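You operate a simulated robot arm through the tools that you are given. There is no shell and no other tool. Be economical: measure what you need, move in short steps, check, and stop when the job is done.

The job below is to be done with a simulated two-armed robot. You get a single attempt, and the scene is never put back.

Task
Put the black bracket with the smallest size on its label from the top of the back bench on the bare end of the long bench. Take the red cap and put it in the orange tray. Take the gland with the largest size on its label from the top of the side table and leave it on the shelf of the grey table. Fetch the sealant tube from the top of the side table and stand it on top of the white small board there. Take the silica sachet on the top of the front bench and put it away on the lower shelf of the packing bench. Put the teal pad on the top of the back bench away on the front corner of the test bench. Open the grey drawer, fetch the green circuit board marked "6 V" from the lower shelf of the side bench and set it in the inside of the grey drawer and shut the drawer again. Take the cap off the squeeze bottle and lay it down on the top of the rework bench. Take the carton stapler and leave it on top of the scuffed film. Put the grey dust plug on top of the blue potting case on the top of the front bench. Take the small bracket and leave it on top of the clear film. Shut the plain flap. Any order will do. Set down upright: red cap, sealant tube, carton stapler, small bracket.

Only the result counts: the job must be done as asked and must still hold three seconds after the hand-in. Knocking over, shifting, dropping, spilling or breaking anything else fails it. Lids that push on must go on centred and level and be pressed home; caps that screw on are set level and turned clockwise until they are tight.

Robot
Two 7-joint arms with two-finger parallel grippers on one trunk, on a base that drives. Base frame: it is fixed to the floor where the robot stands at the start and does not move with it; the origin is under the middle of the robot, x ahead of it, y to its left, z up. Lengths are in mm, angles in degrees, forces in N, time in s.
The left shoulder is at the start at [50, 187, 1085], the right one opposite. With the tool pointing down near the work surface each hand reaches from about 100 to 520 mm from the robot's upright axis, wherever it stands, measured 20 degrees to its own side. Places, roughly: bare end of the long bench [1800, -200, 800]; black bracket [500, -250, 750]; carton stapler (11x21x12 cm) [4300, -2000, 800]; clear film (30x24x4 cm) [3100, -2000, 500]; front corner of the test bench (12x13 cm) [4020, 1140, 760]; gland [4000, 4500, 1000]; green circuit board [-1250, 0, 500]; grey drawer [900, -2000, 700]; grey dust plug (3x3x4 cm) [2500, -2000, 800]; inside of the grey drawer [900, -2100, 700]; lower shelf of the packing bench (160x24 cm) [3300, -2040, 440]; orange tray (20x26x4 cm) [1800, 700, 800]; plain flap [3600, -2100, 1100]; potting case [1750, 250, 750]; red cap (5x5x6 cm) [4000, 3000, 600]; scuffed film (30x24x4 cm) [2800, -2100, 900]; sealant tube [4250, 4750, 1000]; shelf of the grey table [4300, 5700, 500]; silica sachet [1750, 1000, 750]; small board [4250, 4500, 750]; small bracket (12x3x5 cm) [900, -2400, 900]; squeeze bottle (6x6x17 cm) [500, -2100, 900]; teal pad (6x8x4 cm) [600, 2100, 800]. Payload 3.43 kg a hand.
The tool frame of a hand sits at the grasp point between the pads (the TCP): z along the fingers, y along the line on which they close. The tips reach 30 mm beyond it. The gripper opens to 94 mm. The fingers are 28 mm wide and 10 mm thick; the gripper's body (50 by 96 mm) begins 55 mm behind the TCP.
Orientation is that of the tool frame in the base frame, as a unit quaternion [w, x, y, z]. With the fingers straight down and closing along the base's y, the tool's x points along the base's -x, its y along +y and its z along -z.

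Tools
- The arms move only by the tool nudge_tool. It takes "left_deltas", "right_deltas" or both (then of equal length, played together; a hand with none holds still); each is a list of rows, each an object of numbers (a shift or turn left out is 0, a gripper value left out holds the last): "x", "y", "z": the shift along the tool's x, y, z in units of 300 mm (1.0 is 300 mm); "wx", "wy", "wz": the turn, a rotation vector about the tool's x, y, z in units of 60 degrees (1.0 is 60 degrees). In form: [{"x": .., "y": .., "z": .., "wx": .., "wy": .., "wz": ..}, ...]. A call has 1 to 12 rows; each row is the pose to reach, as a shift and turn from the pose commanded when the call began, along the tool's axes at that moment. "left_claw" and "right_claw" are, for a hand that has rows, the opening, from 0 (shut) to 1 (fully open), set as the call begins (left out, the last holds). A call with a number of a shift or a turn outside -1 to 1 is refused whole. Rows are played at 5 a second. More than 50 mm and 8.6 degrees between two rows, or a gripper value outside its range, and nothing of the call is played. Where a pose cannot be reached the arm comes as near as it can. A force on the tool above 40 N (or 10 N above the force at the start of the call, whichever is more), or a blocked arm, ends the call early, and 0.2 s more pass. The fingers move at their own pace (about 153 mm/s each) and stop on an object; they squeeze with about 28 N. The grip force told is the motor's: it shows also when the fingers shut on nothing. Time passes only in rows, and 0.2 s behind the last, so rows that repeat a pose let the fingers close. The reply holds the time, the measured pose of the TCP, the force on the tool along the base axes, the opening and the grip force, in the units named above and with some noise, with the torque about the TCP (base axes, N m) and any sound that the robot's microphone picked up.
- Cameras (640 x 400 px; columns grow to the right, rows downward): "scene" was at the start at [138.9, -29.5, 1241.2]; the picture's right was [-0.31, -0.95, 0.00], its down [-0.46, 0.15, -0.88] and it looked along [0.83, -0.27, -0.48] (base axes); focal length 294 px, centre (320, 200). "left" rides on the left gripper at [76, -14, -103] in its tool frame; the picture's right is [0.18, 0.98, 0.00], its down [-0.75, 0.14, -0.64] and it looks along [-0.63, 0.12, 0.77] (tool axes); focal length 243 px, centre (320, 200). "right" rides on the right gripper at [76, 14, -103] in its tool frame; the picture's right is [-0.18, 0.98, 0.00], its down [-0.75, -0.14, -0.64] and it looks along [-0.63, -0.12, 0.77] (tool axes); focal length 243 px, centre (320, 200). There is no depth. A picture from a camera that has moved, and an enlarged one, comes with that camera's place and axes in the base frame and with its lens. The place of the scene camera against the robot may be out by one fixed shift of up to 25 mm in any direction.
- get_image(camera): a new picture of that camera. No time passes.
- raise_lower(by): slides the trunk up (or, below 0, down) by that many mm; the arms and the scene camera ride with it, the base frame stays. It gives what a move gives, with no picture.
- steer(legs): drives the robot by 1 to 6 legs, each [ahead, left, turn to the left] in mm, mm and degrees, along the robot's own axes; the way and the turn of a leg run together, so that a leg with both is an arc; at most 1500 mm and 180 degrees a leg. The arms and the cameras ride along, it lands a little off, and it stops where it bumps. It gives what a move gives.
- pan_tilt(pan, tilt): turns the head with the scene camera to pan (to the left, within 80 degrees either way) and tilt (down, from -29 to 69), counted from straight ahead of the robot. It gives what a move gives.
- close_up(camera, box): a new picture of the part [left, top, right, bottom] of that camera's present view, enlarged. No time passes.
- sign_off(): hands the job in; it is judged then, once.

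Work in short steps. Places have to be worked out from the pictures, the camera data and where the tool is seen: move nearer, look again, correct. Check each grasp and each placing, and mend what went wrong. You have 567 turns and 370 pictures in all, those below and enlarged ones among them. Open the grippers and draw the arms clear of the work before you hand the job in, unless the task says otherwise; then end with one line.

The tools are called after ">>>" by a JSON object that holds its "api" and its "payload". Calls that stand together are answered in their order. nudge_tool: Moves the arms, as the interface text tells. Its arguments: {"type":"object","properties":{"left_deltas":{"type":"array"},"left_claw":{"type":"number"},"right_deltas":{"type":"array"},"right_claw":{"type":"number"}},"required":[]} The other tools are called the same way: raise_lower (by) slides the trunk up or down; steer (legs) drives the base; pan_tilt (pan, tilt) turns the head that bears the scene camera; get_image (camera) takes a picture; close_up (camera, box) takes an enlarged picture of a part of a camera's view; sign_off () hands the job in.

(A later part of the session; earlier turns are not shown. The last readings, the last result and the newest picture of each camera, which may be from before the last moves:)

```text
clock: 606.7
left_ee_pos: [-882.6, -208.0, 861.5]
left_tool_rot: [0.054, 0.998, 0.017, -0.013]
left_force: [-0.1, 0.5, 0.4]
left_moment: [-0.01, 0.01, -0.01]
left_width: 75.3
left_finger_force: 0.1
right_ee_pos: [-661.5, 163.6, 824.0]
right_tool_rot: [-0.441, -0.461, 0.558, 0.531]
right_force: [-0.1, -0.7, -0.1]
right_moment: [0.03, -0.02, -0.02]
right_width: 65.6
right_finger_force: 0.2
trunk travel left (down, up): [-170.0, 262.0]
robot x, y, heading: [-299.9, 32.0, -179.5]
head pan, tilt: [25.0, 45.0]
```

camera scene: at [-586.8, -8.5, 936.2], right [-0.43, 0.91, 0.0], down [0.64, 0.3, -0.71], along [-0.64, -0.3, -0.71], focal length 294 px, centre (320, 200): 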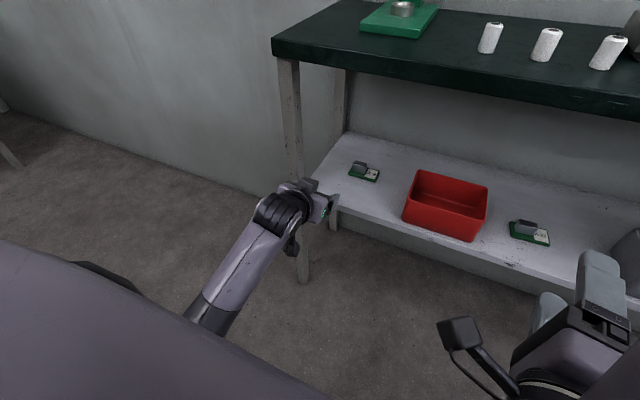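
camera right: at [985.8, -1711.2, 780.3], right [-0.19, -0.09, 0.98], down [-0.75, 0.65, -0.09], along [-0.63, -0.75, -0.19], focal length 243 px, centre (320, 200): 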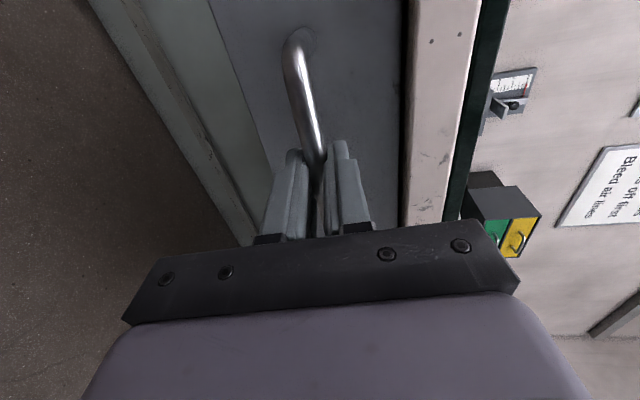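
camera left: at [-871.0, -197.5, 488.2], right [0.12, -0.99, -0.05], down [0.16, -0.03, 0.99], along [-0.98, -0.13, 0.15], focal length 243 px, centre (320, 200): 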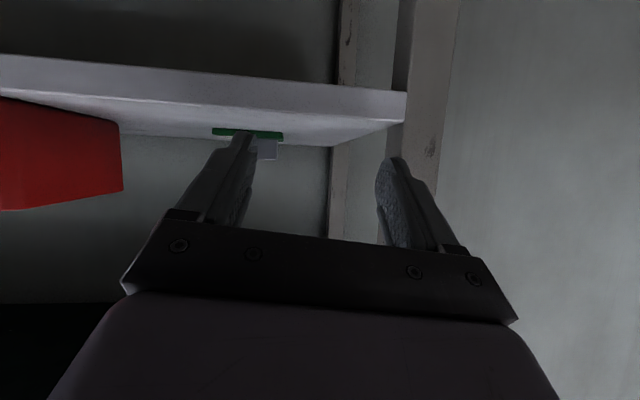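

>>> {"api": "nudge_tool", "payload": {"left_deltas": [{"x": 0.11, "y": -0.05, "wx": 0.026, "wy": 0.006, "wz": 0.008}, {"x": 0.22, "y": -0.1, "wx": 0.052, "wy": 0.012, "wz": 0.016}, {"x": 0.33, "y": -0.15, "wx": 0.078, "wy": 0.018, "wz": 0.024}, {"x": 0.433, "y": -0.2, "wx": 0.103, "wy": 0.025, "wz": 0.032}]}}

>>> {"api": "nudge_tool", "payload": {"left_deltas": [{"wy": -0.12}, {"wy": -0.24}, {"wy": -0.36}, {"wy": -0.48}, {"wy": -0.6}, {"wy": -0.72}, {"wy": -0.84}]}}

>>> {"api": "raise_lower", "payload": {"by": -150}}

```text
clock: 607.7
left_ee_pos: [-889.8, -164.1, 856.0]
left_tool_rot: [0.002, 1.0, 0.001, 0.002]
left_force: [-0.4, -0.4, 0.2]
left_moment: [0.0, 0.0, -0.02]
left_width: 75.3
left_finger_force: 0.1
left hand out of reach, approached as far as the arm can: row 1, 2, 3, 4
right_ee_pos: [-661.7, 162.3, 824.4]
right_tool_rot: [-0.441, -0.461, 0.558, 0.53]
right_force: [0.3, 0.1, -0.1]
right_moment: [-0.01, -0.03, -0.01]
right_width: 65.8
right_finger_force: 0.1
trunk travel left (down, up): [-170.0, 262.0]
robot x, y, heading: [-296.4, 32.1, -179.4]
head pan, tilt: [25.0, 45.0]
```

```text
clock: 609.5
left_ee_pos: [-894.3, -209.4, 871.9]
left_tool_rot: [0.047, 0.897, 0.018, -0.439]
left_force: [0.9, 0.0, 0.1]
left_moment: [-0.02, 0.02, 0.0]
left_width: 75.3
left_finger_force: 0.1
left hand out of reach, approached as far as the arm can: row 1
right_ee_pos: [-662.7, 162.6, 824.4]
right_tool_rot: [-0.44, -0.462, 0.558, 0.531]
right_force: [0.0, -0.2, -0.3]
right_moment: [0.04, -0.02, 0.01]
right_width: 65.8
right_finger_force: 0.0
trunk travel left (down, up): [-170.0, 262.0]
robot x, y, heading: [-297.8, 32.7, -179.7]
head pan, tilt: [25.0, 45.0]
stopped in row 7 (left hand): the arm was blocked; the commanded pose is now the measured one
```

```text
clock: 611.2
left_ee_pos: [-893.4, -211.5, 721.3]
left_tool_rot: [0.046, 0.897, 0.017, -0.439]
left_force: [0.6, -0.3, -0.4]
left_moment: [0.01, 0.0, 0.01]
left_width: 75.4
left_finger_force: 0.1
right_ee_pos: [-663.1, 162.6, 675.1]
right_tool_rot: [-0.441, -0.461, 0.558, 0.53]
right_force: [0.7, -0.6, 0.7]
right_moment: [-0.03, 0.01, 0.01]
right_width: 65.7
right_finger_force: 0.1
trunk travel left (down, up): [-20.0, 412.0]
robot x, y, heading: [-299.4, 32.7, -179.7]
head pan, tilt: [25.0, 45.0]
```

The arm can't come back — it is in an odd posture. I look at it.

>>> {"api": "pan_tilt", "payload": {"pan": 65, "tilt": 35}}

>>> {"api": "get_image", "payload": {"camera": "scene"}}

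```text
clock: 612.3
left_ee_pos: [-893.4, -209.3, 722.2]
left_tool_rot: [0.046, 0.897, 0.016, -0.439]
left_force: [0.6, 0.0, -0.6]
left_moment: [0.01, 0.0, 0.03]
left_width: 75.4
left_finger_force: 0.0
right_ee_pos: [-662.2, 162.0, 675.0]
right_tool_rot: [-0.441, -0.461, 0.559, 0.53]
right_force: [0.3, -0.3, -0.1]
right_moment: [0.0, -0.02, -0.01]
right_width: 66.1
right_finger_force: 0.1
trunk travel left (down, up): [-20.0, 412.0]
robot x, y, heading: [-298.3, 32.5, -179.7]
head pan, tilt: [65.0, 35.0]
```

```text
142 pictures are left
camera scene: at [-400.0, -51.7, 951.1], right [-0.91, 0.42, 0.0], down [0.24, 0.52, -0.82], along [-0.34, -0.74, -0.57], focal length 294 px, centre (320, 200)
```

scene: 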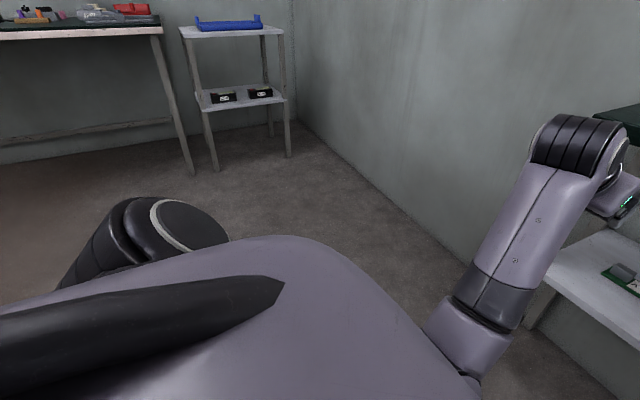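

The left elbow has swung inward beneath the torso. I raise the trunk, turn to open space, and stretch the arm to straighten it out.

>>> {"api": "raise_lower", "payload": {"by": 300}}

>>> {"api": "steer", "payload": {"legs": [[0, 0, 90]]}}

>>> {"api": "nudge_tool", "payload": {"left_deltas": [{"x": -0.08, "y": 0.08, "z": 0.1}, {"x": -0.16, "y": 0.16, "z": 0.18}, {"x": -0.24, "y": 0.24, "z": 0.25}, {"x": -0.32, "y": 0.32, "z": 0.32}, {"x": -0.4, "y": 0.4, "z": 0.4}, {"x": -0.5, "y": 0.5, "z": 0.45}]}}

>>> {"api": "get_image", "payload": {"camera": "scene"}}

```text
clock: 615.3
left_ee_pos: [-893.8, -211.5, 1020.6]
left_tool_rot: [0.047, 0.897, 0.017, -0.439]
left_force: [0.2, -0.3, 0.1]
left_moment: [0.0, -0.01, 0.02]
left_width: 75.1
left_finger_force: 0.1
right_ee_pos: [-662.6, 163.5, 975.1]
right_tool_rot: [-0.441, -0.461, 0.559, 0.53]
right_force: [-0.7, -1.0, 0.6]
right_moment: [-0.01, 0.0, 0.02]
right_width: 65.9
right_finger_force: 0.0
trunk travel left (down, up): [-320.0, 112.0]
robot x, y, heading: [-301.8, 29.7, -179.4]
head pan, tilt: [65.0, 35.0]
```

```text
clock: 619.5
left_ee_pos: [-51.8, -562.1, 1019.6]
left_tool_rot: [0.345, 0.619, 0.65, -0.275]
left_force: [-0.1, 0.1, -0.4]
left_moment: [-0.01, 0.03, -0.01]
left_width: 75.2
left_finger_force: 0.1
right_ee_pos: [-427.3, -335.8, 974.8]
right_tool_rot: [0.686, 0.722, -0.064, -0.058]
right_force: [-0.4, 0.7, 0.2]
right_moment: [-0.02, 0.0, 0.03]
right_width: 66.1
right_finger_force: 0.0
trunk travel left (down, up): [-320.0, 112.0]
robot x, y, heading: [-301.4, 35.2, -88.8]
head pan, tilt: [65.0, 35.0]
```

```text
clock: 621.0
left_ee_pos: [104.1, -733.2, 1062.6]
left_tool_rot: [0.345, 0.618, 0.651, -0.276]
left_force: [0.3, -1.6, 0.4]
left_moment: [0.04, 0.01, -0.01]
left_width: 75.1
left_finger_force: 0.1
left hand out of reach, approached as far as the arm can: row 6
right_ee_pos: [-427.9, -336.8, 974.2]
right_tool_rot: [0.686, 0.722, -0.064, -0.059]
right_force: [-0.5, -0.2, -0.3]
right_moment: [-0.01, -0.05, -0.03]
right_width: 65.6
right_finger_force: 0.0
trunk travel left (down, up): [-320.0, 112.0]
robot x, y, heading: [-296.9, 28.1, -89.1]
head pan, tilt: [65.0, 35.0]
```

```text
141 pictures are left
camera scene: at [-222.8, -67.4, 1250.8], right [-0.41, -0.91, 0.0], down [-0.52, 0.24, -0.82], along [0.75, -0.33, -0.57], focal length 294 px, centre (320, 200)
```

scene: 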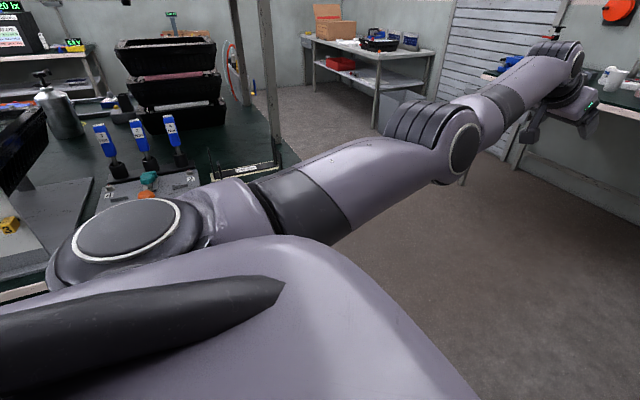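

The arm is straight now. I bring it back to a normal pose with the elbow outside.

>>> {"api": "nudge_tool", "payload": {"left_deltas": [{"x": 0.09, "y": -0.08, "z": -0.05, "wx": 0.013}, {"x": 0.18, "y": -0.16, "z": -0.1, "wx": 0.026}, {"x": 0.27, "y": -0.24, "z": -0.15, "wx": 0.039}, {"x": 0.365, "y": -0.32, "z": -0.2, "wx": 0.051}, {"x": 0.456, "y": -0.4, "z": -0.25, "wx": 0.064}, {"x": 0.55, "y": -0.48, "z": -0.3, "wx": 0.077}, {"x": 0.64, "y": -0.56, "z": -0.35, "wx": 0.09}, {"x": 0.73, "y": -0.64, "z": -0.4, "wx": 0.103}]}}

>>> {"api": "get_image", "payload": {"camera": "scene"}}

```text
clock: 622.8
left_ee_pos: [-100.2, -518.7, 948.9]
left_tool_rot: [0.311, 0.636, 0.634, -0.31]
left_force: [0.2, 0.2, -0.7]
left_moment: [0.01, 0.0, 0.02]
left_width: 75.1
left_finger_force: 0.0
right_ee_pos: [-428.4, -335.4, 975.2]
right_tool_rot: [0.686, 0.722, -0.064, -0.058]
right_force: [0.3, 0.9, 0.6]
right_moment: [0.0, 0.0, 0.02]
right_width: 65.7
right_finger_force: 0.0
trunk travel left (down, up): [-320.0, 112.0]
robot x, y, heading: [-300.1, 26.7, -89.0]
head pan, tilt: [65.0, 35.0]
```

```text
140 pictures are left
camera scene: at [-223.4, -65.7, 1251.1], right [-0.41, -0.91, 0.0], down [-0.52, 0.23, -0.82], along [0.75, -0.33, -0.57], focal length 294 px, centre (320, 200)
```

scene: 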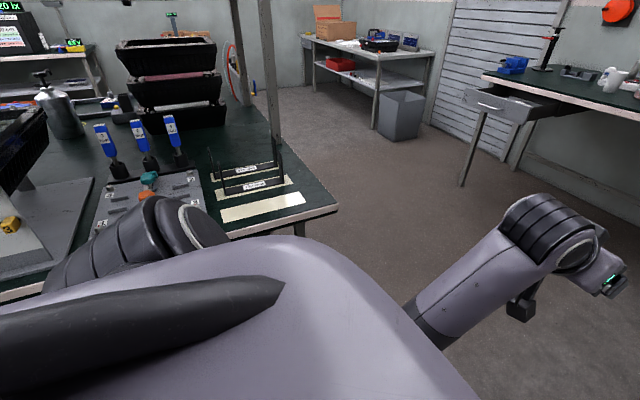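

The elbow is now in a low posture, fine for high work only. I'll use the right arm for the board instead: extend it a bit and unroll its wrist.

>>> {"api": "nudge_tool", "payload": {"right_deltas": [{"z": 0.13}, {"z": 0.26}, {"z": 0.4, "wz": -0.1}, {"z": 0.4, "wz": -0.22}, {"z": 0.4, "wz": -0.34}, {"z": 0.4, "wz": -0.46}, {"z": 0.4, "wz": -0.58}, {"z": 0.4, "wz": -0.7}, {"z": 0.4, "wz": -0.82}]}}

>>> {"api": "nudge_tool", "payload": {"right_deltas": [{"wz": -0.12}, {"wz": -0.24}, {"wz": -0.36}, {"wz": -0.48}, {"wz": -0.6}, {"wz": -0.68}]}}

>>> {"api": "pan_tilt", "payload": {"pan": -50, "tilt": 30}}

>>> {"api": "get_image", "payload": {"camera": "scene"}}

```text
clock: 624.8
left_ee_pos: [-100.5, -518.9, 948.2]
left_tool_rot: [0.312, 0.636, 0.634, -0.31]
left_force: [0.1, 0.2, 0.6]
left_moment: [0.01, -0.02, 0.0]
left_width: 75.2
left_finger_force: 0.3
right_ee_pos: [-448.6, -452.6, 969.4]
right_tool_rot: [0.599, 0.683, 0.243, -0.34]
right_force: [0.2, -0.6, 0.0]
right_moment: [-0.03, -0.02, 0.01]
right_width: 65.9
right_finger_force: 0.1
trunk travel left (down, up): [-320.0, 112.0]
robot x, y, heading: [-302.1, 27.0, -89.1]
head pan, tilt: [65.0, 35.0]
```

```text
clock: 626.1
left_ee_pos: [-101.3, -519.2, 950.1]
left_tool_rot: [0.311, 0.636, 0.635, -0.309]
left_force: [-0.1, 0.2, -0.4]
left_moment: [-0.02, 0.0, 0.01]
left_width: 75.2
left_finger_force: 0.0
right_ee_pos: [-449.4, -452.7, 967.9]
right_tool_rot: [0.444, 0.554, 0.466, -0.527]
right_force: [-0.4, -0.7, -0.8]
right_moment: [-0.02, 0.02, -0.03]
right_width: 65.7
right_finger_force: 0.1
trunk travel left (down, up): [-320.0, 112.0]
robot x, y, heading: [-296.6, 31.0, -89.0]
head pan, tilt: [65.0, 35.0]
```

```text
clock: 628.1
left_ee_pos: [-100.7, -519.5, 949.6]
left_tool_rot: [0.312, 0.636, 0.634, -0.31]
left_force: [-0.1, 0.3, -0.1]
left_moment: [0.04, -0.02, 0.0]
left_width: 75.1
left_finger_force: 0.0
right_ee_pos: [-448.9, -453.2, 968.7]
right_tool_rot: [0.445, 0.555, 0.465, -0.527]
right_force: [0.1, -0.4, -0.8]
right_moment: [0.02, -0.04, 0.0]
right_width: 66.1
right_finger_force: 0.0
trunk travel left (down, up): [-320.0, 112.0]
robot x, y, heading: [-302.0, 29.8, -89.0]
head pan, tilt: [-50.0, 30.0]
```

```text
139 pictures are left
camera scene: at [-372.0, -89.3, 1258.9], right [-0.66, 0.75, 0.0], down [0.38, 0.33, -0.87], along [-0.65, -0.57, -0.5], focal length 294 px, centre (320, 200)
```

scene: 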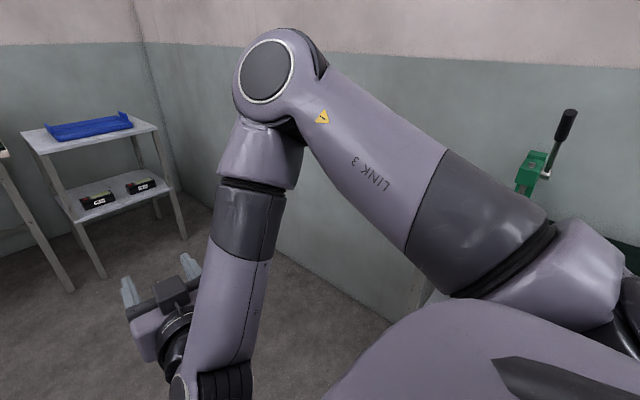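

I set the right hand to a 60° tilt, square, then turn back to the side bench with the right hand lined up on the 6 V board.

>>> {"api": "nudge_tool", "payload": {"right_deltas": [{"wx": -0.04, "wy": 0.113, "wz": -0.012}, {"wx": -0.079, "wy": 0.227, "wz": -0.025}, {"wx": -0.118, "wy": 0.34, "wz": -0.037}, {"wx": -0.158, "wy": 0.453, "wz": -0.05}], "right_claw": 0.8}}

>>> {"api": "steer", "payload": {"legs": [[350, 0, 0], [0, 0, -90.9]]}}

>>> {"api": "raise_lower", "payload": {"by": -280}}

>>> {"api": "get_image", "payload": {"camera": "right"}}

```text
clock: 629.1
left_ee_pos: [-101.1, -519.4, 949.2]
left_tool_rot: [0.312, 0.636, 0.635, -0.309]
left_force: [0.0, 0.7, 0.1]
left_moment: [-0.04, -0.02, -0.01]
left_width: 75.1
left_finger_force: 0.0
right_ee_pos: [-448.4, -452.6, 969.3]
right_tool_rot: [0.353, 0.613, 0.613, -0.351]
right_force: [-0.2, 0.4, -0.1]
right_moment: [-0.03, 0.01, 0.01]
right_width: 75.3
right_finger_force: 0.0
trunk travel left (down, up): [-320.0, 112.0]
robot x, y, heading: [-300.8, 29.8, -88.8]
head pan, tilt: [-50.0, 30.0]
```

```text
clock: 635.2
left_ee_pos: [-846.0, -506.0, 949.1]
left_tool_rot: [-0.003, 0.898, -0.01, -0.439]
left_force: [-0.1, -0.8, 0.3]
left_moment: [0.02, 0.0, 0.0]
left_width: 75.1
left_finger_force: 0.0
right_ee_pos: [-772.3, -159.8, 968.8]
right_tool_rot: [-0.005, 0.867, -0.009, -0.499]
right_force: [-0.2, -0.8, 0.5]
right_moment: [-0.02, -0.02, 0.0]
right_width: 75.1
right_finger_force: 0.0
trunk travel left (down, up): [-320.0, 112.0]
robot x, y, heading: [-293.0, -319.4, 180.1]
head pan, tilt: [-50.0, 30.0]
```

```text
clock: 638.1
left_ee_pos: [-845.8, -507.9, 670.4]
left_tool_rot: [-0.003, 0.898, -0.01, -0.439]
left_force: [0.1, 0.7, 0.6]
left_moment: [-0.03, 0.01, 0.01]
left_width: 74.9
left_finger_force: 0.0
right_ee_pos: [-772.5, -161.4, 688.5]
right_tool_rot: [-0.005, 0.866, -0.008, -0.5]
right_force: [-0.2, -0.5, -0.4]
right_moment: [0.01, -0.03, 0.02]
right_width: 75.3
right_finger_force: 0.1
trunk travel left (down, up): [-40.0, 392.0]
robot x, y, heading: [-291.0, -318.9, 179.9]
head pan, tilt: [-50.0, 30.0]
```

```text
138 pictures are left
camera right: at [-646.9, -177.1, 674.6], right [-0.11, -0.98, 0.16], down [0.18, 0.14, 0.97], along [-0.98, 0.14, 0.16], focal length 243 px, centre (320, 200)
```

right: 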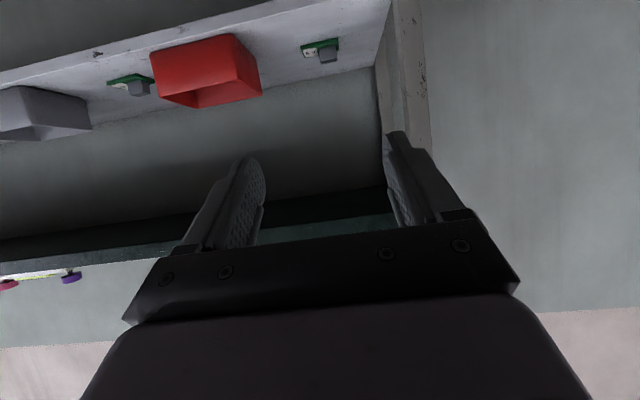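

Board at (-1203,-151), its grey block at ≈(-1208,-164), shelf z≈447. I lower the right hand and drive in toward it.

>>> {"api": "nudge_tool", "payload": {"right_deltas": [{"x": 0.12, "z": 0.067}, {"x": 0.23, "z": 0.133}, {"x": 0.35, "z": 0.2}, {"x": 0.45, "z": 0.26}]}}

>>> {"api": "steer", "payload": {"legs": [[300, 0, 0]]}}

>>> {"api": "get_image", "payload": {"camera": "right"}}

```text
clock: 639.1
left_ee_pos: [-844.8, -507.5, 669.9]
left_tool_rot: [-0.003, 0.898, -0.01, -0.439]
left_force: [-0.5, -0.1, 0.5]
left_moment: [-0.01, 0.01, 0.0]
left_width: 75.2
left_finger_force: 0.1
right_ee_pos: [-775.7, -177.5, 542.7]
right_tool_rot: [-0.008, 0.867, -0.011, -0.498]
right_force: [1.3, -0.4, 0.0]
right_moment: [0.0, 0.0, 0.03]
right_width: 75.1
right_finger_force: 0.1
right hand out of reach, approached as far as the arm can: row 4
trunk travel left (down, up): [-40.0, 392.0]
robot x, y, heading: [-290.8, -316.7, 179.9]
head pan, tilt: [-50.0, 30.0]
```

```text
clock: 641.1
left_ee_pos: [-1144.9, -510.1, 669.3]
left_tool_rot: [-0.003, 0.898, -0.009, -0.44]
left_force: [0.9, -0.5, 0.2]
left_moment: [0.03, 0.0, -0.01]
left_width: 75.1
left_finger_force: 0.1
right_ee_pos: [-1075.3, -179.3, 541.6]
right_tool_rot: [-0.007, 0.868, -0.009, -0.497]
right_force: [-1.1, 0.1, 0.4]
right_moment: [-0.02, 0.0, -0.01]
right_width: 75.2
right_finger_force: 0.0
trunk travel left (down, up): [-40.0, 392.0]
robot x, y, heading: [-592.8, -317.3, -180.0]
head pan, tilt: [-50.0, 30.0]
```

```text
137 pictures are left
camera right: at [-948.9, -195.1, 529.2], right [-0.12, -0.98, 0.16], down [0.18, 0.13, 0.98], along [-0.98, 0.14, 0.16], focal length 243 px, centre (320, 200)
```

right: 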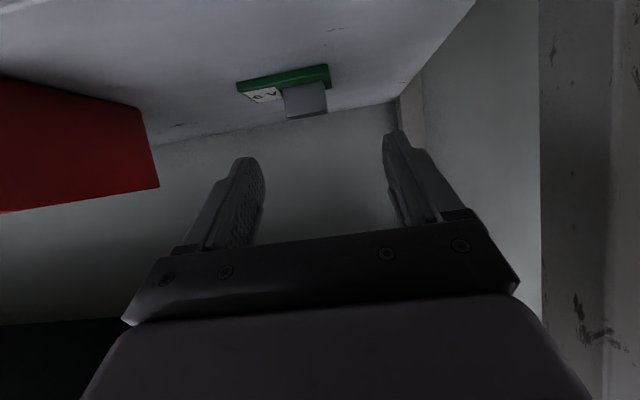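

Trunk lower by 38 mm and drive a bit closer, then look again.

>>> {"api": "raise_lower", "payload": {"by": -36}}

>>> {"api": "steer", "payload": {"legs": [[50, -12, 0]]}}

>>> {"api": "get_image", "payload": {"camera": "right"}}

```text
clock: 641.9
left_ee_pos: [-1140.6, -504.9, 682.1]
left_tool_rot: [0.011, 0.888, -0.011, -0.46]
left_force: [0.0, 0.4, -0.2]
left_moment: [0.01, 0.02, 0.02]
left_width: 75.3
left_finger_force: 0.0
right_ee_pos: [-1068.5, -174.1, 537.4]
right_tool_rot: [-0.001, 0.86, -0.015, -0.51]
right_force: [-0.7, 0.2, -0.2]
right_moment: [0.01, -0.03, 0.01]
right_width: 75.3
right_finger_force: 0.1
trunk travel left (down, up): [-4.0, 428.0]
robot x, y, heading: [-591.8, -319.7, -179.9]
head pan, tilt: [-50.0, 30.0]
```

```text
clock: 642.8
left_ee_pos: [-1190.6, -493.1, 680.7]
left_tool_rot: [0.01, 0.887, -0.012, -0.461]
left_force: [0.7, -0.5, -0.7]
left_moment: [-0.06, -0.01, 0.02]
left_width: 75.2
left_finger_force: 0.0
right_ee_pos: [-1117.6, -161.5, 536.9]
right_tool_rot: [0.0, 0.86, -0.014, -0.51]
right_force: [-0.1, 0.0, 0.1]
right_moment: [0.0, -0.02, 0.02]
right_width: 75.0
right_finger_force: 0.0
trunk travel left (down, up): [-4.0, 428.0]
robot x, y, heading: [-644.1, -306.5, 179.9]
head pan, tilt: [-50.0, 30.0]
```

```text
136 pictures are left
camera right: at [-992.4, -179.2, 519.2], right [-0.11, -0.98, 0.18], down [0.21, 0.15, 0.97], along [-0.97, 0.15, 0.18], focal length 243 px, centre (320, 200)
```

right: 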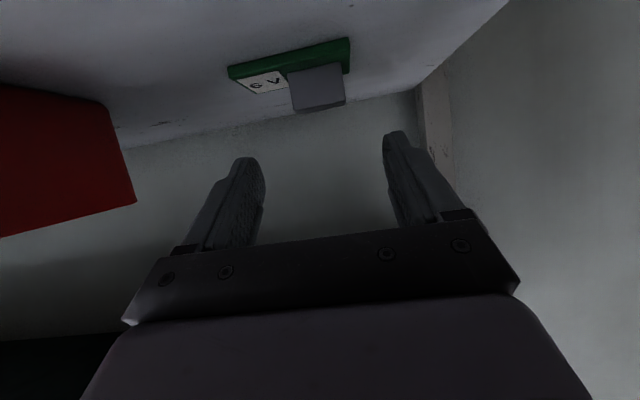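

Arms were folded too tightly. I raise the trunk slightly, back up 130 mm and extend the right arm instead.

>>> {"api": "raise_lower", "payload": {"by": 36}}

>>> {"api": "steer", "payload": {"legs": [[-130, 0, 0]]}}

>>> {"api": "nudge_tool", "payload": {"right_deltas": [{"x": -0.07, "z": 0.14}, {"x": -0.1, "z": 0.28}, {"x": -0.1, "z": 0.38}]}}

>>> {"api": "get_image", "payload": {"camera": "right"}}

```text
clock: 643.6
left_ee_pos: [-1198.9, -495.3, 680.3]
left_tool_rot: [0.004, 0.893, -0.01, -0.45]
left_force: [-0.6, 0.3, 0.7]
left_moment: [-0.03, -0.01, -0.03]
left_width: 75.2
left_finger_force: 0.0
right_ee_pos: [-1112.4, -163.1, 528.8]
right_tool_rot: [-0.008, 0.874, -0.01, -0.486]
right_force: [-1.0, 0.4, -0.5]
right_moment: [0.0, 0.0, 0.0]
right_width: 75.1
right_finger_force: 0.0
trunk travel left (down, up): [-40.0, 392.0]
robot x, y, heading: [-639.6, -308.6, 180.0]
head pan, tilt: [-50.0, 30.0]
```

```text
clock: 644.9
left_ee_pos: [-1072.2, -499.0, 680.7]
left_tool_rot: [0.002, 0.895, -0.009, -0.447]
left_force: [0.4, 0.2, -0.4]
left_moment: [-0.01, 0.02, 0.0]
left_width: 75.2
left_finger_force: 0.1
right_ee_pos: [-994.9, -165.7, 543.4]
right_tool_rot: [-0.008, 0.868, -0.01, -0.497]
right_force: [-0.4, 0.2, -0.2]
right_moment: [0.01, 0.01, 0.02]
right_width: 75.4
right_finger_force: 0.1
trunk travel left (down, up): [-40.0, 392.0]
robot x, y, heading: [-511.9, -308.8, 180.1]
head pan, tilt: [-50.0, 30.0]
```

```text
clock: 645.7
left_ee_pos: [-1072.1, -498.6, 681.7]
left_tool_rot: [0.002, 0.895, -0.009, -0.447]
left_force: [-0.5, 0.5, 0.2]
left_moment: [0.01, -0.02, -0.01]
left_width: 74.7
left_finger_force: 0.1
right_ee_pos: [-1109.9, -162.8, 509.3]
right_tool_rot: [-0.007, 0.868, -0.009, -0.497]
right_force: [-0.6, 0.3, -0.2]
right_moment: [0.01, 0.0, 0.0]
right_width: 75.2
right_finger_force: 0.1
trunk travel left (down, up): [-40.0, 392.0]
robot x, y, heading: [-513.0, -306.8, 180.0]
head pan, tilt: [-50.0, 30.0]
```

```text
135 pictures are left
camera right: at [-984.0, -179.8, 496.5], right [-0.12, -0.98, 0.15], down [0.18, 0.13, 0.98], along [-0.98, 0.14, 0.16], focal length 243 px, centre (320, 200)
```

right: 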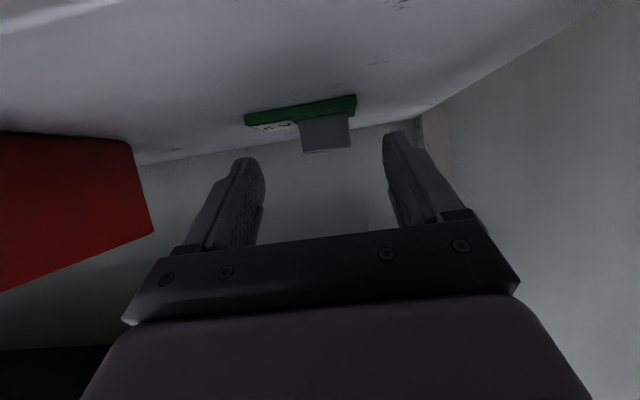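

Triangulated: block top ≈ z 490, near face x≈-1169, y≈-181…-146. I move in and close on the block.

>>> {"api": "nudge_tool", "payload": {"right_deltas": [{"x": -0.033, "z": 0.09}, {"x": -0.066, "z": 0.181}]}}

>>> {"api": "get_image", "payload": {"camera": "right"}}

```text
clock: 646.3
left_ee_pos: [-1072.3, -499.2, 681.4]
left_tool_rot: [0.002, 0.895, -0.009, -0.446]
left_force: [1.0, -0.5, 0.5]
left_moment: [-0.01, 0.03, 0.01]
left_width: 74.9
left_finger_force: 0.0
right_ee_pos: [-1167.4, -162.0, 501.2]
right_tool_rot: [-0.008, 0.868, -0.01, -0.497]
right_force: [0.2, 0.2, -0.5]
right_moment: [0.0, 0.0, 0.01]
right_width: 75.0
right_finger_force: 0.1
trunk travel left (down, up): [-40.0, 392.0]
robot x, y, heading: [-514.6, -309.3, 180.3]
head pan, tilt: [-50.0, 30.0]
```

```text
134 pictures are left
camera right: at [-1041.6, -177.8, 486.8], right [-0.12, -0.98, 0.15], down [0.18, 0.13, 0.98], along [-0.98, 0.14, 0.16], focal length 243 px, centre (320, 200)
```

right: 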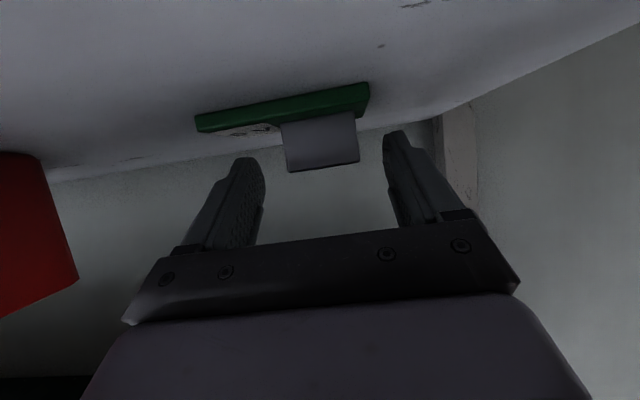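

Block sits between the fingers. Close and lift.

>>> {"api": "nudge_tool", "payload": {"right_deltas": [{"z": 0}, {"z": 0}, {"z": 0}], "right_claw": 0}}

>>> {"api": "nudge_tool", "payload": {"right_deltas": [{"x": -0.05, "z": -0.03}, {"x": -0.1, "z": -0.06}, {"x": -0.14, "z": -0.08}]}}

>>> {"api": "get_image", "payload": {"camera": "right"}}

```text
clock: 647.1
left_ee_pos: [-1072.4, -498.9, 682.4]
left_tool_rot: [0.002, 0.895, -0.009, -0.447]
left_force: [-0.9, -0.2, 0.7]
left_moment: [0.0, -0.04, -0.01]
left_width: 75.2
left_finger_force: 0.0
right_ee_pos: [-1167.1, -160.8, 500.3]
right_tool_rot: [-0.009, 0.867, -0.01, -0.497]
right_force: [-0.8, -0.1, -0.3]
right_moment: [0.03, -0.02, 0.03]
right_width: 37.0
right_finger_force: 28.1
trunk travel left (down, up): [-40.0, 392.0]
robot x, y, heading: [-513.3, -307.9, 180.0]
head pan, tilt: [-50.0, 30.0]
```

```text
clock: 647.9
left_ee_pos: [-1072.9, -498.7, 681.2]
left_tool_rot: [0.003, 0.895, -0.008, -0.447]
left_force: [0.0, 0.2, 0.2]
left_moment: [0.02, 0.01, 0.01]
left_width: 75.0
left_finger_force: 0.0
right_ee_pos: [-1166.8, -161.3, 549.9]
right_tool_rot: [-0.008, 0.868, -0.009, -0.497]
right_force: [0.4, 0.4, -0.2]
right_moment: [0.01, -0.02, 0.02]
right_width: 37.3
right_finger_force: 28.4
trunk travel left (down, up): [-40.0, 392.0]
robot x, y, heading: [-513.5, -307.3, 180.0]
head pan, tilt: [-50.0, 30.0]
```

```text
133 pictures are left
camera right: at [-1041.3, -178.8, 534.9], right [-0.12, -0.98, 0.15], down [0.18, 0.13, 0.98], along [-0.98, 0.14, 0.16], focal length 243 px, centre (320, 200)
```

right: 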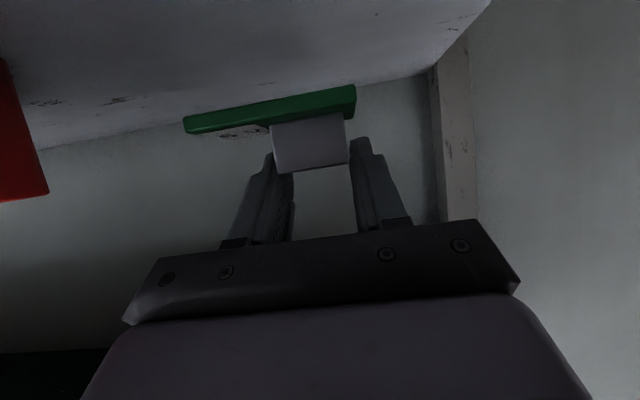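

6 V board held (37 mm). I back out, raise, and drive to the rework bench; the board will first go onto the bench top so I can regrip it with a vertical hand for the drawer.

>>> {"api": "steer", "payload": {"legs": [[-260, 0, 0]]}}

>>> {"api": "raise_lower", "payload": {"by": 380}}

>>> {"api": "steer", "payload": {"legs": [[0, 0, 90], [800, 0, 0], [0, 1300, 0]]}}

>>> {"api": "pan_tilt", "payload": {"pan": 0, "tilt": 30}}

>>> {"api": "get_image", "payload": {"camera": "scene"}}

>>> {"api": "get_image", "payload": {"camera": "right"}}

```text
clock: 649.8
left_ee_pos: [-817.2, -499.2, 681.2]
left_tool_rot: [0.002, 0.895, -0.007, -0.447]
left_force: [0.0, 0.0, -0.3]
left_moment: [0.03, 0.0, -0.03]
left_width: 75.2
left_finger_force: 0.1
right_ee_pos: [-913.2, -163.3, 548.3]
right_tool_rot: [-0.007, 0.868, -0.009, -0.497]
right_force: [0.7, -0.4, -0.4]
right_moment: [0.01, 0.02, 0.0]
right_width: 37.2
right_finger_force: 27.9
trunk travel left (down, up): [-40.0, 392.0]
robot x, y, heading: [-257.7, -306.9, -179.8]
head pan, tilt: [-50.0, 30.0]
```

```text
clock: 653.4
left_ee_pos: [-816.9, -499.5, 1060.9]
left_tool_rot: [0.003, 0.894, -0.007, -0.447]
left_force: [0.6, -0.4, -0.3]
left_moment: [0.02, -0.02, 0.03]
left_width: 75.3
left_finger_force: 0.0
right_ee_pos: [-911.9, -163.5, 928.6]
right_tool_rot: [-0.008, 0.868, -0.009, -0.496]
right_force: [0.2, 0.4, -0.3]
right_moment: [0.01, -0.05, -0.03]
right_width: 37.6
right_finger_force: 27.7
trunk travel left (down, up): [-420.0, 12.0]
robot x, y, heading: [-256.9, -305.4, -180.3]
head pan, tilt: [-50.0, 30.0]
```

```text
clock: 667.7
left_ee_pos: [1235.0, -1664.7, 1060.5]
left_tool_rot: [0.319, 0.636, 0.629, -0.313]
left_force: [-1.0, 0.6, 0.0]
left_moment: [0.02, -0.01, 0.0]
left_width: 75.1
left_finger_force: 0.1
right_ee_pos: [900.1, -1761.6, 929.0]
right_tool_rot: [0.346, 0.619, 0.608, -0.356]
right_force: [-0.3, 0.2, -0.1]
right_moment: [0.01, 0.04, 0.01]
right_width: 37.1
right_finger_force: 28.1
trunk travel left (down, up): [-420.0, 12.0]
robot x, y, heading: [1040.3, -1105.8, -89.8]
head pan, tilt: [-50.0, 30.0]
```

```text
clock: 668.9
left_ee_pos: [1235.2, -1665.6, 1061.8]
left_tool_rot: [0.318, 0.637, 0.628, -0.314]
left_force: [0.2, -0.2, 0.3]
left_moment: [-0.02, 0.02, 0.02]
left_width: 75.2
left_finger_force: 0.0
right_ee_pos: [898.4, -1761.4, 929.2]
right_tool_rot: [0.346, 0.619, 0.608, -0.356]
right_force: [-0.1, -0.5, 0.4]
right_moment: [-0.01, 0.03, 0.0]
right_width: 37.1
right_finger_force: 28.4
trunk travel left (down, up): [-420.0, 12.0]
robot x, y, heading: [1039.8, -1107.0, -89.7]
head pan, tilt: [0.0, 30.0]
```

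```text
132 pictures are left
camera scene: at [1035.2, -1257.2, 1358.9], right [-1.0, 0.0, 0.0], down [0.0, 0.5, -0.87], along [0.0, -0.87, -0.5], focal length 294 px, centre (320, 200)
```

scene: 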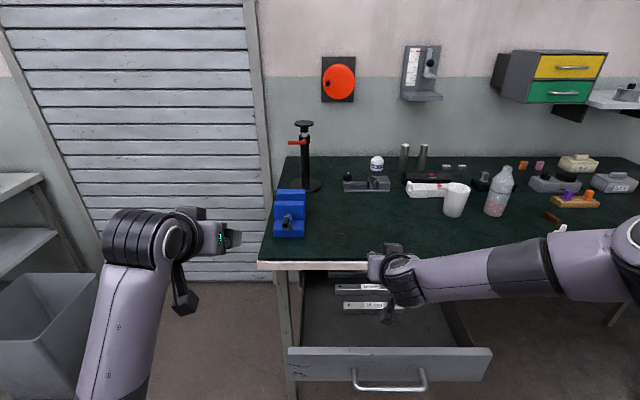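

```text
131 pictures are left
camera right: at [914.4, -1634.1, 914.8], right [0.98, -0.11, 0.15], down [-0.13, 0.18, 0.98], along [-0.14, -0.98, 0.16], focal length 243 px, centre (320, 200)
```

right: 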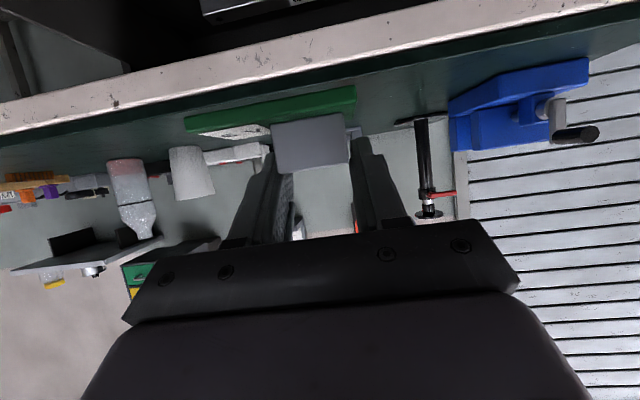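

I drive 185 mm ahead and set the board down on the free bench area near (898,-1945).

>>> {"api": "steer", "payload": {"legs": [[185, 0, 0]]}}

>>> {"api": "nudge_tool", "payload": {"right_deltas": [{"x": 0.06, "z": 0.035}, {"x": 0.09, "z": 0.052}, {"x": 0.104, "z": 0.06}, {"x": 0.118, "z": 0.068}, {"x": 0.132, "z": 0.076}, {"x": 0.146, "z": 0.084}, {"x": 0.16, "z": 0.092}]}}

>>> {"api": "get_image", "payload": {"camera": "right"}}

```text
clock: 670.4
left_ee_pos: [1235.2, -1851.9, 1060.5]
left_tool_rot: [0.318, 0.637, 0.628, -0.314]
left_force: [0.2, -0.4, -0.8]
left_moment: [0.01, 0.02, -0.04]
left_width: 75.4
left_finger_force: 0.0
right_ee_pos: [898.3, -1947.7, 928.3]
right_tool_rot: [0.346, 0.62, 0.608, -0.357]
right_force: [0.4, 0.5, -0.6]
right_moment: [-0.01, 0.0, 0.0]
right_width: 37.1
right_finger_force: 28.3
trunk travel left (down, up): [-420.0, 12.0]
robot x, y, heading: [1041.3, -1295.3, -89.6]
head pan, tilt: [0.0, 30.0]
```

```text
clock: 672.0
left_ee_pos: [1235.4, -1849.3, 1062.8]
left_tool_rot: [0.32, 0.636, 0.627, -0.316]
left_force: [0.6, 0.2, 0.1]
left_moment: [0.01, 0.04, -0.02]
left_width: 75.3
left_finger_force: 0.1
right_ee_pos: [898.1, -1948.1, 880.4]
right_tool_rot: [0.351, 0.617, 0.605, -0.362]
right_force: [-0.5, 3.0, 29.9]
right_moment: [0.26, -0.05, 0.03]
right_width: 37.2
right_finger_force: 28.4
trunk travel left (down, up): [-420.0, 12.0]
robot x, y, heading: [1042.2, -1287.9, -89.9]
head pan, tilt: [0.0, 30.0]
```

```text
130 pictures are left
camera right: at [914.4, -1820.8, 865.3], right [0.98, -0.11, 0.16], down [-0.13, 0.19, 0.97], along [-0.14, -0.98, 0.17], focal length 243 px, centre (320, 200)
```

right: 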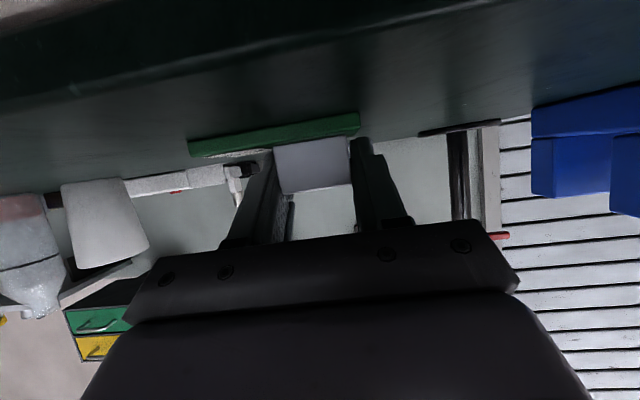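

Board on the bench. I release, withdraw, and turn the hand vertical for the regrip.

>>> {"api": "nudge_tool", "payload": {"right_deltas": [{"x": -0.006, "z": -0.004}, {"x": -0.006, "z": -0.004}, {"x": -0.006, "z": -0.004}], "right_claw": 0.7}}

>>> {"api": "nudge_tool", "payload": {"right_deltas": [{"z": -0.12}, {"z": -0.24}, {"x": -0.1, "z": -0.3}, {"x": -0.2, "z": -0.34}, {"x": -0.3, "z": -0.38}]}}

>>> {"api": "nudge_tool", "payload": {"right_deltas": [{"wy": 0.12}, {"wy": 0.24}, {"wy": 0.36}, {"wy": 0.48}, {"wy": 0.6}, {"wy": 0.72}, {"wy": 0.84}, {"wy": 0.98}]}}

>>> {"api": "get_image", "payload": {"camera": "right"}}

```text
clock: 672.8
left_ee_pos: [1235.9, -1850.0, 1061.8]
left_tool_rot: [0.319, 0.637, 0.628, -0.314]
left_force: [0.4, -0.2, -0.3]
left_moment: [0.0, 0.02, -0.01]
left_width: 75.2
left_finger_force: 0.1
right_ee_pos: [900.9, -1947.7, 878.7]
right_tool_rot: [0.35, 0.616, 0.607, -0.359]
right_force: [10.6, -9.3, 17.1]
right_moment: [-0.43, 0.31, 0.43]
right_width: 59.7
right_finger_force: 0.1
trunk travel left (down, up): [-420.0, 12.0]
robot x, y, heading: [1039.5, -1292.8, -89.7]
head pan, tilt: [0.0, 30.0]
```

```text
clock: 674.0
left_ee_pos: [1234.3, -1851.1, 1061.5]
left_tool_rot: [0.319, 0.637, 0.627, -0.315]
left_force: [0.2, 0.7, -0.9]
left_moment: [0.02, 0.0, 0.0]
left_width: 75.2
left_finger_force: 0.0
right_ee_pos: [899.6, -1893.8, 1009.0]
right_tool_rot: [0.346, 0.619, 0.607, -0.357]
right_force: [0.1, -0.1, 0.0]
right_moment: [0.02, 0.02, -0.03]
right_width: 65.8
right_finger_force: 0.0
trunk travel left (down, up): [-420.0, 12.0]
robot x, y, heading: [1041.3, -1295.8, -89.9]
head pan, tilt: [0.0, 30.0]
```

```text
clock: 675.8
left_ee_pos: [1235.3, -1850.9, 1061.7]
left_tool_rot: [0.318, 0.637, 0.628, -0.314]
left_force: [-0.6, 0.2, 0.0]
left_moment: [0.06, 0.0, -0.01]
left_width: 75.1
left_finger_force: 0.1
right_ee_pos: [901.8, -1893.2, 1010.0]
right_tool_rot: [0.002, 0.714, 0.7, -0.005]
right_force: [-0.9, 0.1, -0.1]
right_moment: [0.02, 0.02, 0.01]
right_width: 65.9
right_finger_force: 0.1
trunk travel left (down, up): [-420.0, 12.0]
robot x, y, heading: [1041.9, -1293.1, -89.7]
head pan, tilt: [0.0, 30.0]
```

```text
129 pictures are left
camera right: at [916.0, -1815.5, 1112.2], right [0.98, -0.2, 0.0], down [-0.15, -0.74, 0.65], along [-0.13, -0.64, -0.76], focal length 243 px, centre (320, 200)
```

right: 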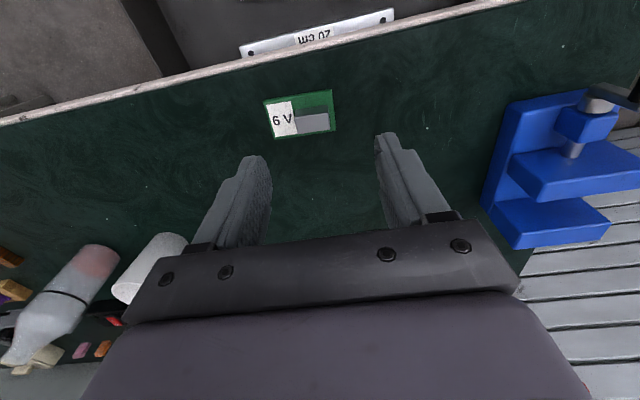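

The board lies flat, "6 V" readable. I move over the block and look closer.

>>> {"api": "nudge_tool", "payload": {"right_deltas": [{"x": -0.05, "y": -0.02, "z": 0.07}, {"x": -0.09, "y": -0.035, "z": 0.15}, {"x": -0.09, "y": -0.035, "z": 0.25}]}}

>>> {"api": "get_image", "payload": {"camera": "right"}}

```text
clock: 676.6
left_ee_pos: [1234.5, -1851.7, 1061.2]
left_tool_rot: [0.318, 0.638, 0.627, -0.315]
left_force: [1.0, -0.6, 0.3]
left_moment: [-0.01, -0.01, 0.02]
left_width: 75.1
left_finger_force: 0.1
right_ee_pos: [889.3, -1918.3, 936.5]
right_tool_rot: [0.004, 0.714, 0.7, -0.006]
right_force: [-0.8, -0.4, -0.4]
right_moment: [0.0, -0.02, -0.05]
right_width: 65.9
right_finger_force: 0.1
trunk travel left (down, up): [-420.0, 12.0]
robot x, y, heading: [1040.7, -1295.8, -89.7]
head pan, tilt: [0.0, 30.0]
```

```text
128 pictures are left
camera right: at [903.6, -1840.9, 1037.3], right [0.98, -0.2, 0.0], down [-0.15, -0.74, 0.65], along [-0.13, -0.64, -0.76], focal length 243 px, centre (320, 200)
```

right: 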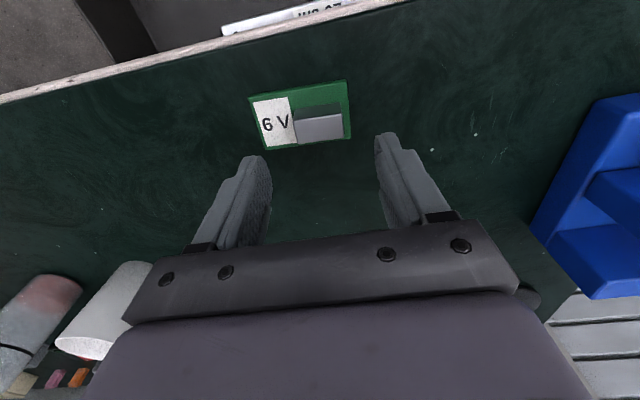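

Block is directly below at (889,-1914). I lower to z≈884 and close.

>>> {"api": "nudge_tool", "payload": {"right_deltas": [{"x": 0.013, "z": 0.09}, {"x": 0.013, "z": 0.15}, {"x": 0.013, "z": 0.175}]}}

>>> {"api": "nudge_tool", "payload": {"right_deltas": [{"z": 0}, {"z": 0}, {"z": 0}], "right_claw": 0}}

>>> {"api": "nudge_tool", "payload": {"right_deltas": [{"z": -0.1}, {"z": -0.2}]}}

>>> {"api": "get_image", "payload": {"camera": "right"}}

```text
clock: 677.4
left_ee_pos: [1234.7, -1851.5, 1061.4]
left_tool_rot: [0.319, 0.637, 0.627, -0.315]
left_force: [-0.1, 0.3, -0.4]
left_moment: [0.0, -0.04, 0.0]
left_width: 75.1
left_finger_force: 0.0
right_ee_pos: [891.4, -1909.4, 887.0]
right_tool_rot: [0.004, 0.715, 0.699, -0.008]
right_force: [0.3, -0.6, 3.0]
right_moment: [-0.01, 0.09, 0.0]
right_width: 65.4
right_finger_force: 0.1
right hand out of reach, approached as far as the arm can: row 2, 3
trunk travel left (down, up): [-420.0, 12.0]
robot x, y, heading: [1043.6, -1294.8, -89.6]
head pan, tilt: [0.0, 30.0]
```

```text
clock: 678.2
left_ee_pos: [1234.1, -1850.7, 1061.1]
left_tool_rot: [0.319, 0.637, 0.627, -0.315]
left_force: [0.4, -0.2, 0.3]
left_moment: [-0.02, 0.0, 0.01]
left_width: 75.6
left_finger_force: 0.1
right_ee_pos: [890.9, -1909.9, 887.5]
right_tool_rot: [0.004, 0.715, 0.699, -0.007]
right_force: [-0.2, -2.4, 7.6]
right_moment: [0.03, -0.15, -0.07]
right_width: 33.0
right_finger_force: 27.5
trunk travel left (down, up): [-420.0, 12.0]
robot x, y, heading: [1040.5, -1294.1, -89.9]
head pan, tilt: [0.0, 30.0]
```

```text
clock: 678.8
left_ee_pos: [1234.8, -1851.4, 1061.1]
left_tool_rot: [0.317, 0.638, 0.627, -0.315]
left_force: [0.6, -0.1, 0.1]
left_moment: [-0.01, -0.01, 0.0]
left_width: 75.1
left_finger_force: 0.0
right_ee_pos: [895.1, -1918.4, 947.5]
right_tool_rot: [0.002, 0.714, 0.7, -0.006]
right_force: [0.8, -0.4, -1.3]
right_moment: [-0.01, -0.01, -0.02]
right_width: 32.9
right_finger_force: 27.7
right hand out of reach, approached as far as the arm can: row 1, 2
trunk travel left (down, up): [-420.0, 12.0]
robot x, y, heading: [1040.5, -1291.6, -89.6]
head pan, tilt: [0.0, 30.0]
```

```text
127 pictures are left
camera right: at [910.3, -1841.0, 1048.1], right [0.98, -0.2, 0.0], down [-0.15, -0.74, 0.65], along [-0.13, -0.64, -0.76], focal length 243 px, centre (320, 200)
```

right: 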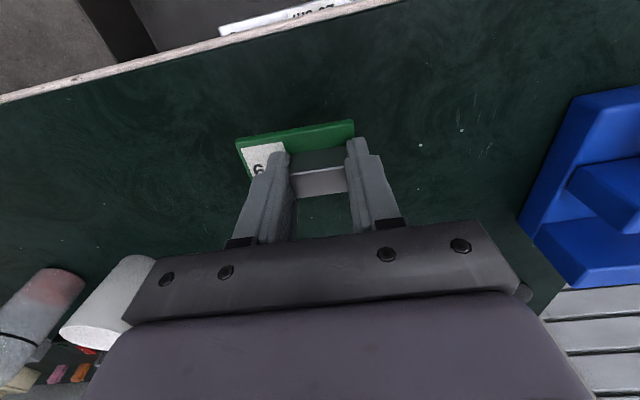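

Regripped vertically and lifted. I move back so the hand is over the open drawer.

>>> {"api": "steer", "payload": {"legs": [[-100, 0, 0]]}}

>>> {"api": "nudge_tool", "payload": {"right_deltas": [{"x": 0.13, "z": -0.03}, {"x": 0.26, "z": -0.03}, {"x": 0.4, "z": -0.03}]}}

>>> {"api": "get_image", "payload": {"camera": "right"}}

>>> {"api": "get_image", "payload": {"camera": "scene"}}

```text
clock: 679.9
left_ee_pos: [1234.3, -1750.8, 1062.2]
left_tool_rot: [0.318, 0.638, 0.627, -0.315]
left_force: [-0.6, 0.1, 0.2]
left_moment: [0.01, 0.02, 0.0]
left_width: 75.1
left_finger_force: 0.1
right_ee_pos: [892.5, -1818.2, 946.8]
right_tool_rot: [0.003, 0.714, 0.7, -0.007]
right_force: [0.1, 0.7, 0.1]
right_moment: [-0.02, -0.01, 0.0]
right_width: 32.9
right_finger_force: 28.0
trunk travel left (down, up): [-420.0, 12.0]
robot x, y, heading: [1041.4, -1188.4, -89.7]
head pan, tilt: [0.0, 30.0]
```

```text
clock: 680.7
left_ee_pos: [1233.2, -1751.9, 1061.7]
left_tool_rot: [0.318, 0.638, 0.627, -0.314]
left_force: [0.1, 0.7, -0.1]
left_moment: [0.02, 0.01, -0.02]
left_width: 75.7
left_finger_force: 0.0
right_ee_pos: [893.0, -1819.0, 945.8]
right_tool_rot: [0.004, 0.715, 0.699, -0.007]
right_force: [0.6, 0.2, -0.5]
right_moment: [-0.02, 0.02, -0.02]
right_width: 33.0
right_finger_force: 28.0
right hand out of reach, approached as far as the arm can: row 1, 2, 3
trunk travel left (down, up): [-420.0, 12.0]
robot x, y, heading: [1040.9, -1190.8, -90.0]
head pan, tilt: [0.0, 30.0]
```

```text
126 pictures are left
camera right: at [908.6, -1741.4, 1047.8], right [0.98, -0.21, 0.0], down [-0.15, -0.74, 0.65], along [-0.14, -0.64, -0.76], focal length 243 px, centre (320, 200)
```

right: 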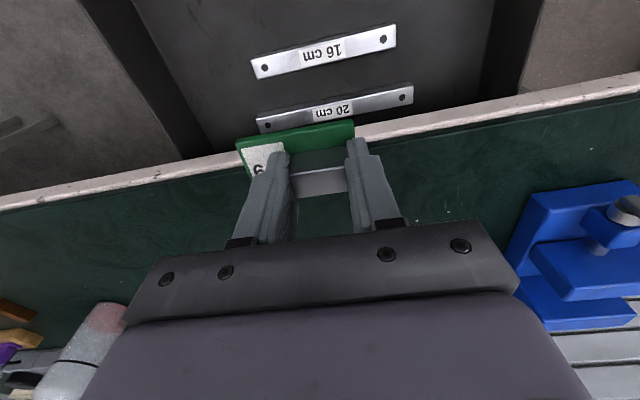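

```text
125 pictures are left
camera scene: at [1035.4, -1343.2, 1358.9], right [-1.0, 0.0, 0.0], down [0.0, 0.5, -0.87], along [0.0, -0.87, -0.5], focal length 294 px, centre (320, 200)
```

scene: 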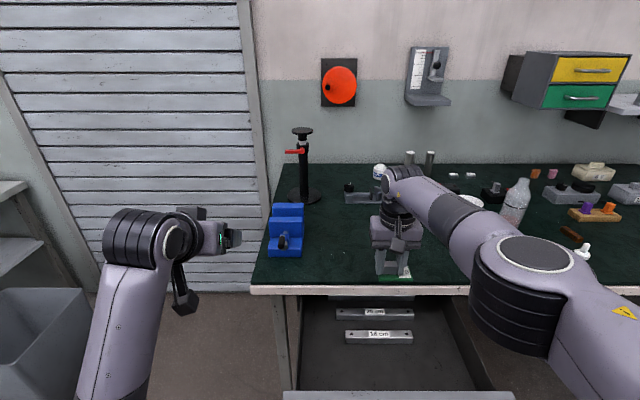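

The arm refuses to retract; I test small moves: up first, then back.

>>> {"api": "nudge_tool", "payload": {"right_deltas": [{"z": -0.05}, {"z": -0.1}, {"x": 0.05, "z": -0.1}, {"x": 0.1, "z": -0.1}]}}

```text
clock: 681.7
left_ee_pos: [1233.4, -1751.1, 1060.9]
left_tool_rot: [0.318, 0.638, 0.627, -0.314]
left_force: [1.1, 0.0, -0.2]
left_moment: [-0.01, 0.03, -0.02]
left_width: 75.1
left_finger_force: 0.1
right_ee_pos: [894.2, -1822.0, 976.2]
right_tool_rot: [0.003, 0.715, 0.699, -0.007]
right_force: [0.0, 0.2, -0.6]
right_moment: [-0.01, 0.02, -0.01]
right_width: 33.0
right_finger_force: 27.8
right hand out of reach, approached as far as the arm can: row 2, 3, 4
trunk travel left (down, up): [-420.0, 12.0]
robot x, y, heading: [1039.5, -1193.6, -89.8]
head pan, tilt: [0.0, 30.0]
```

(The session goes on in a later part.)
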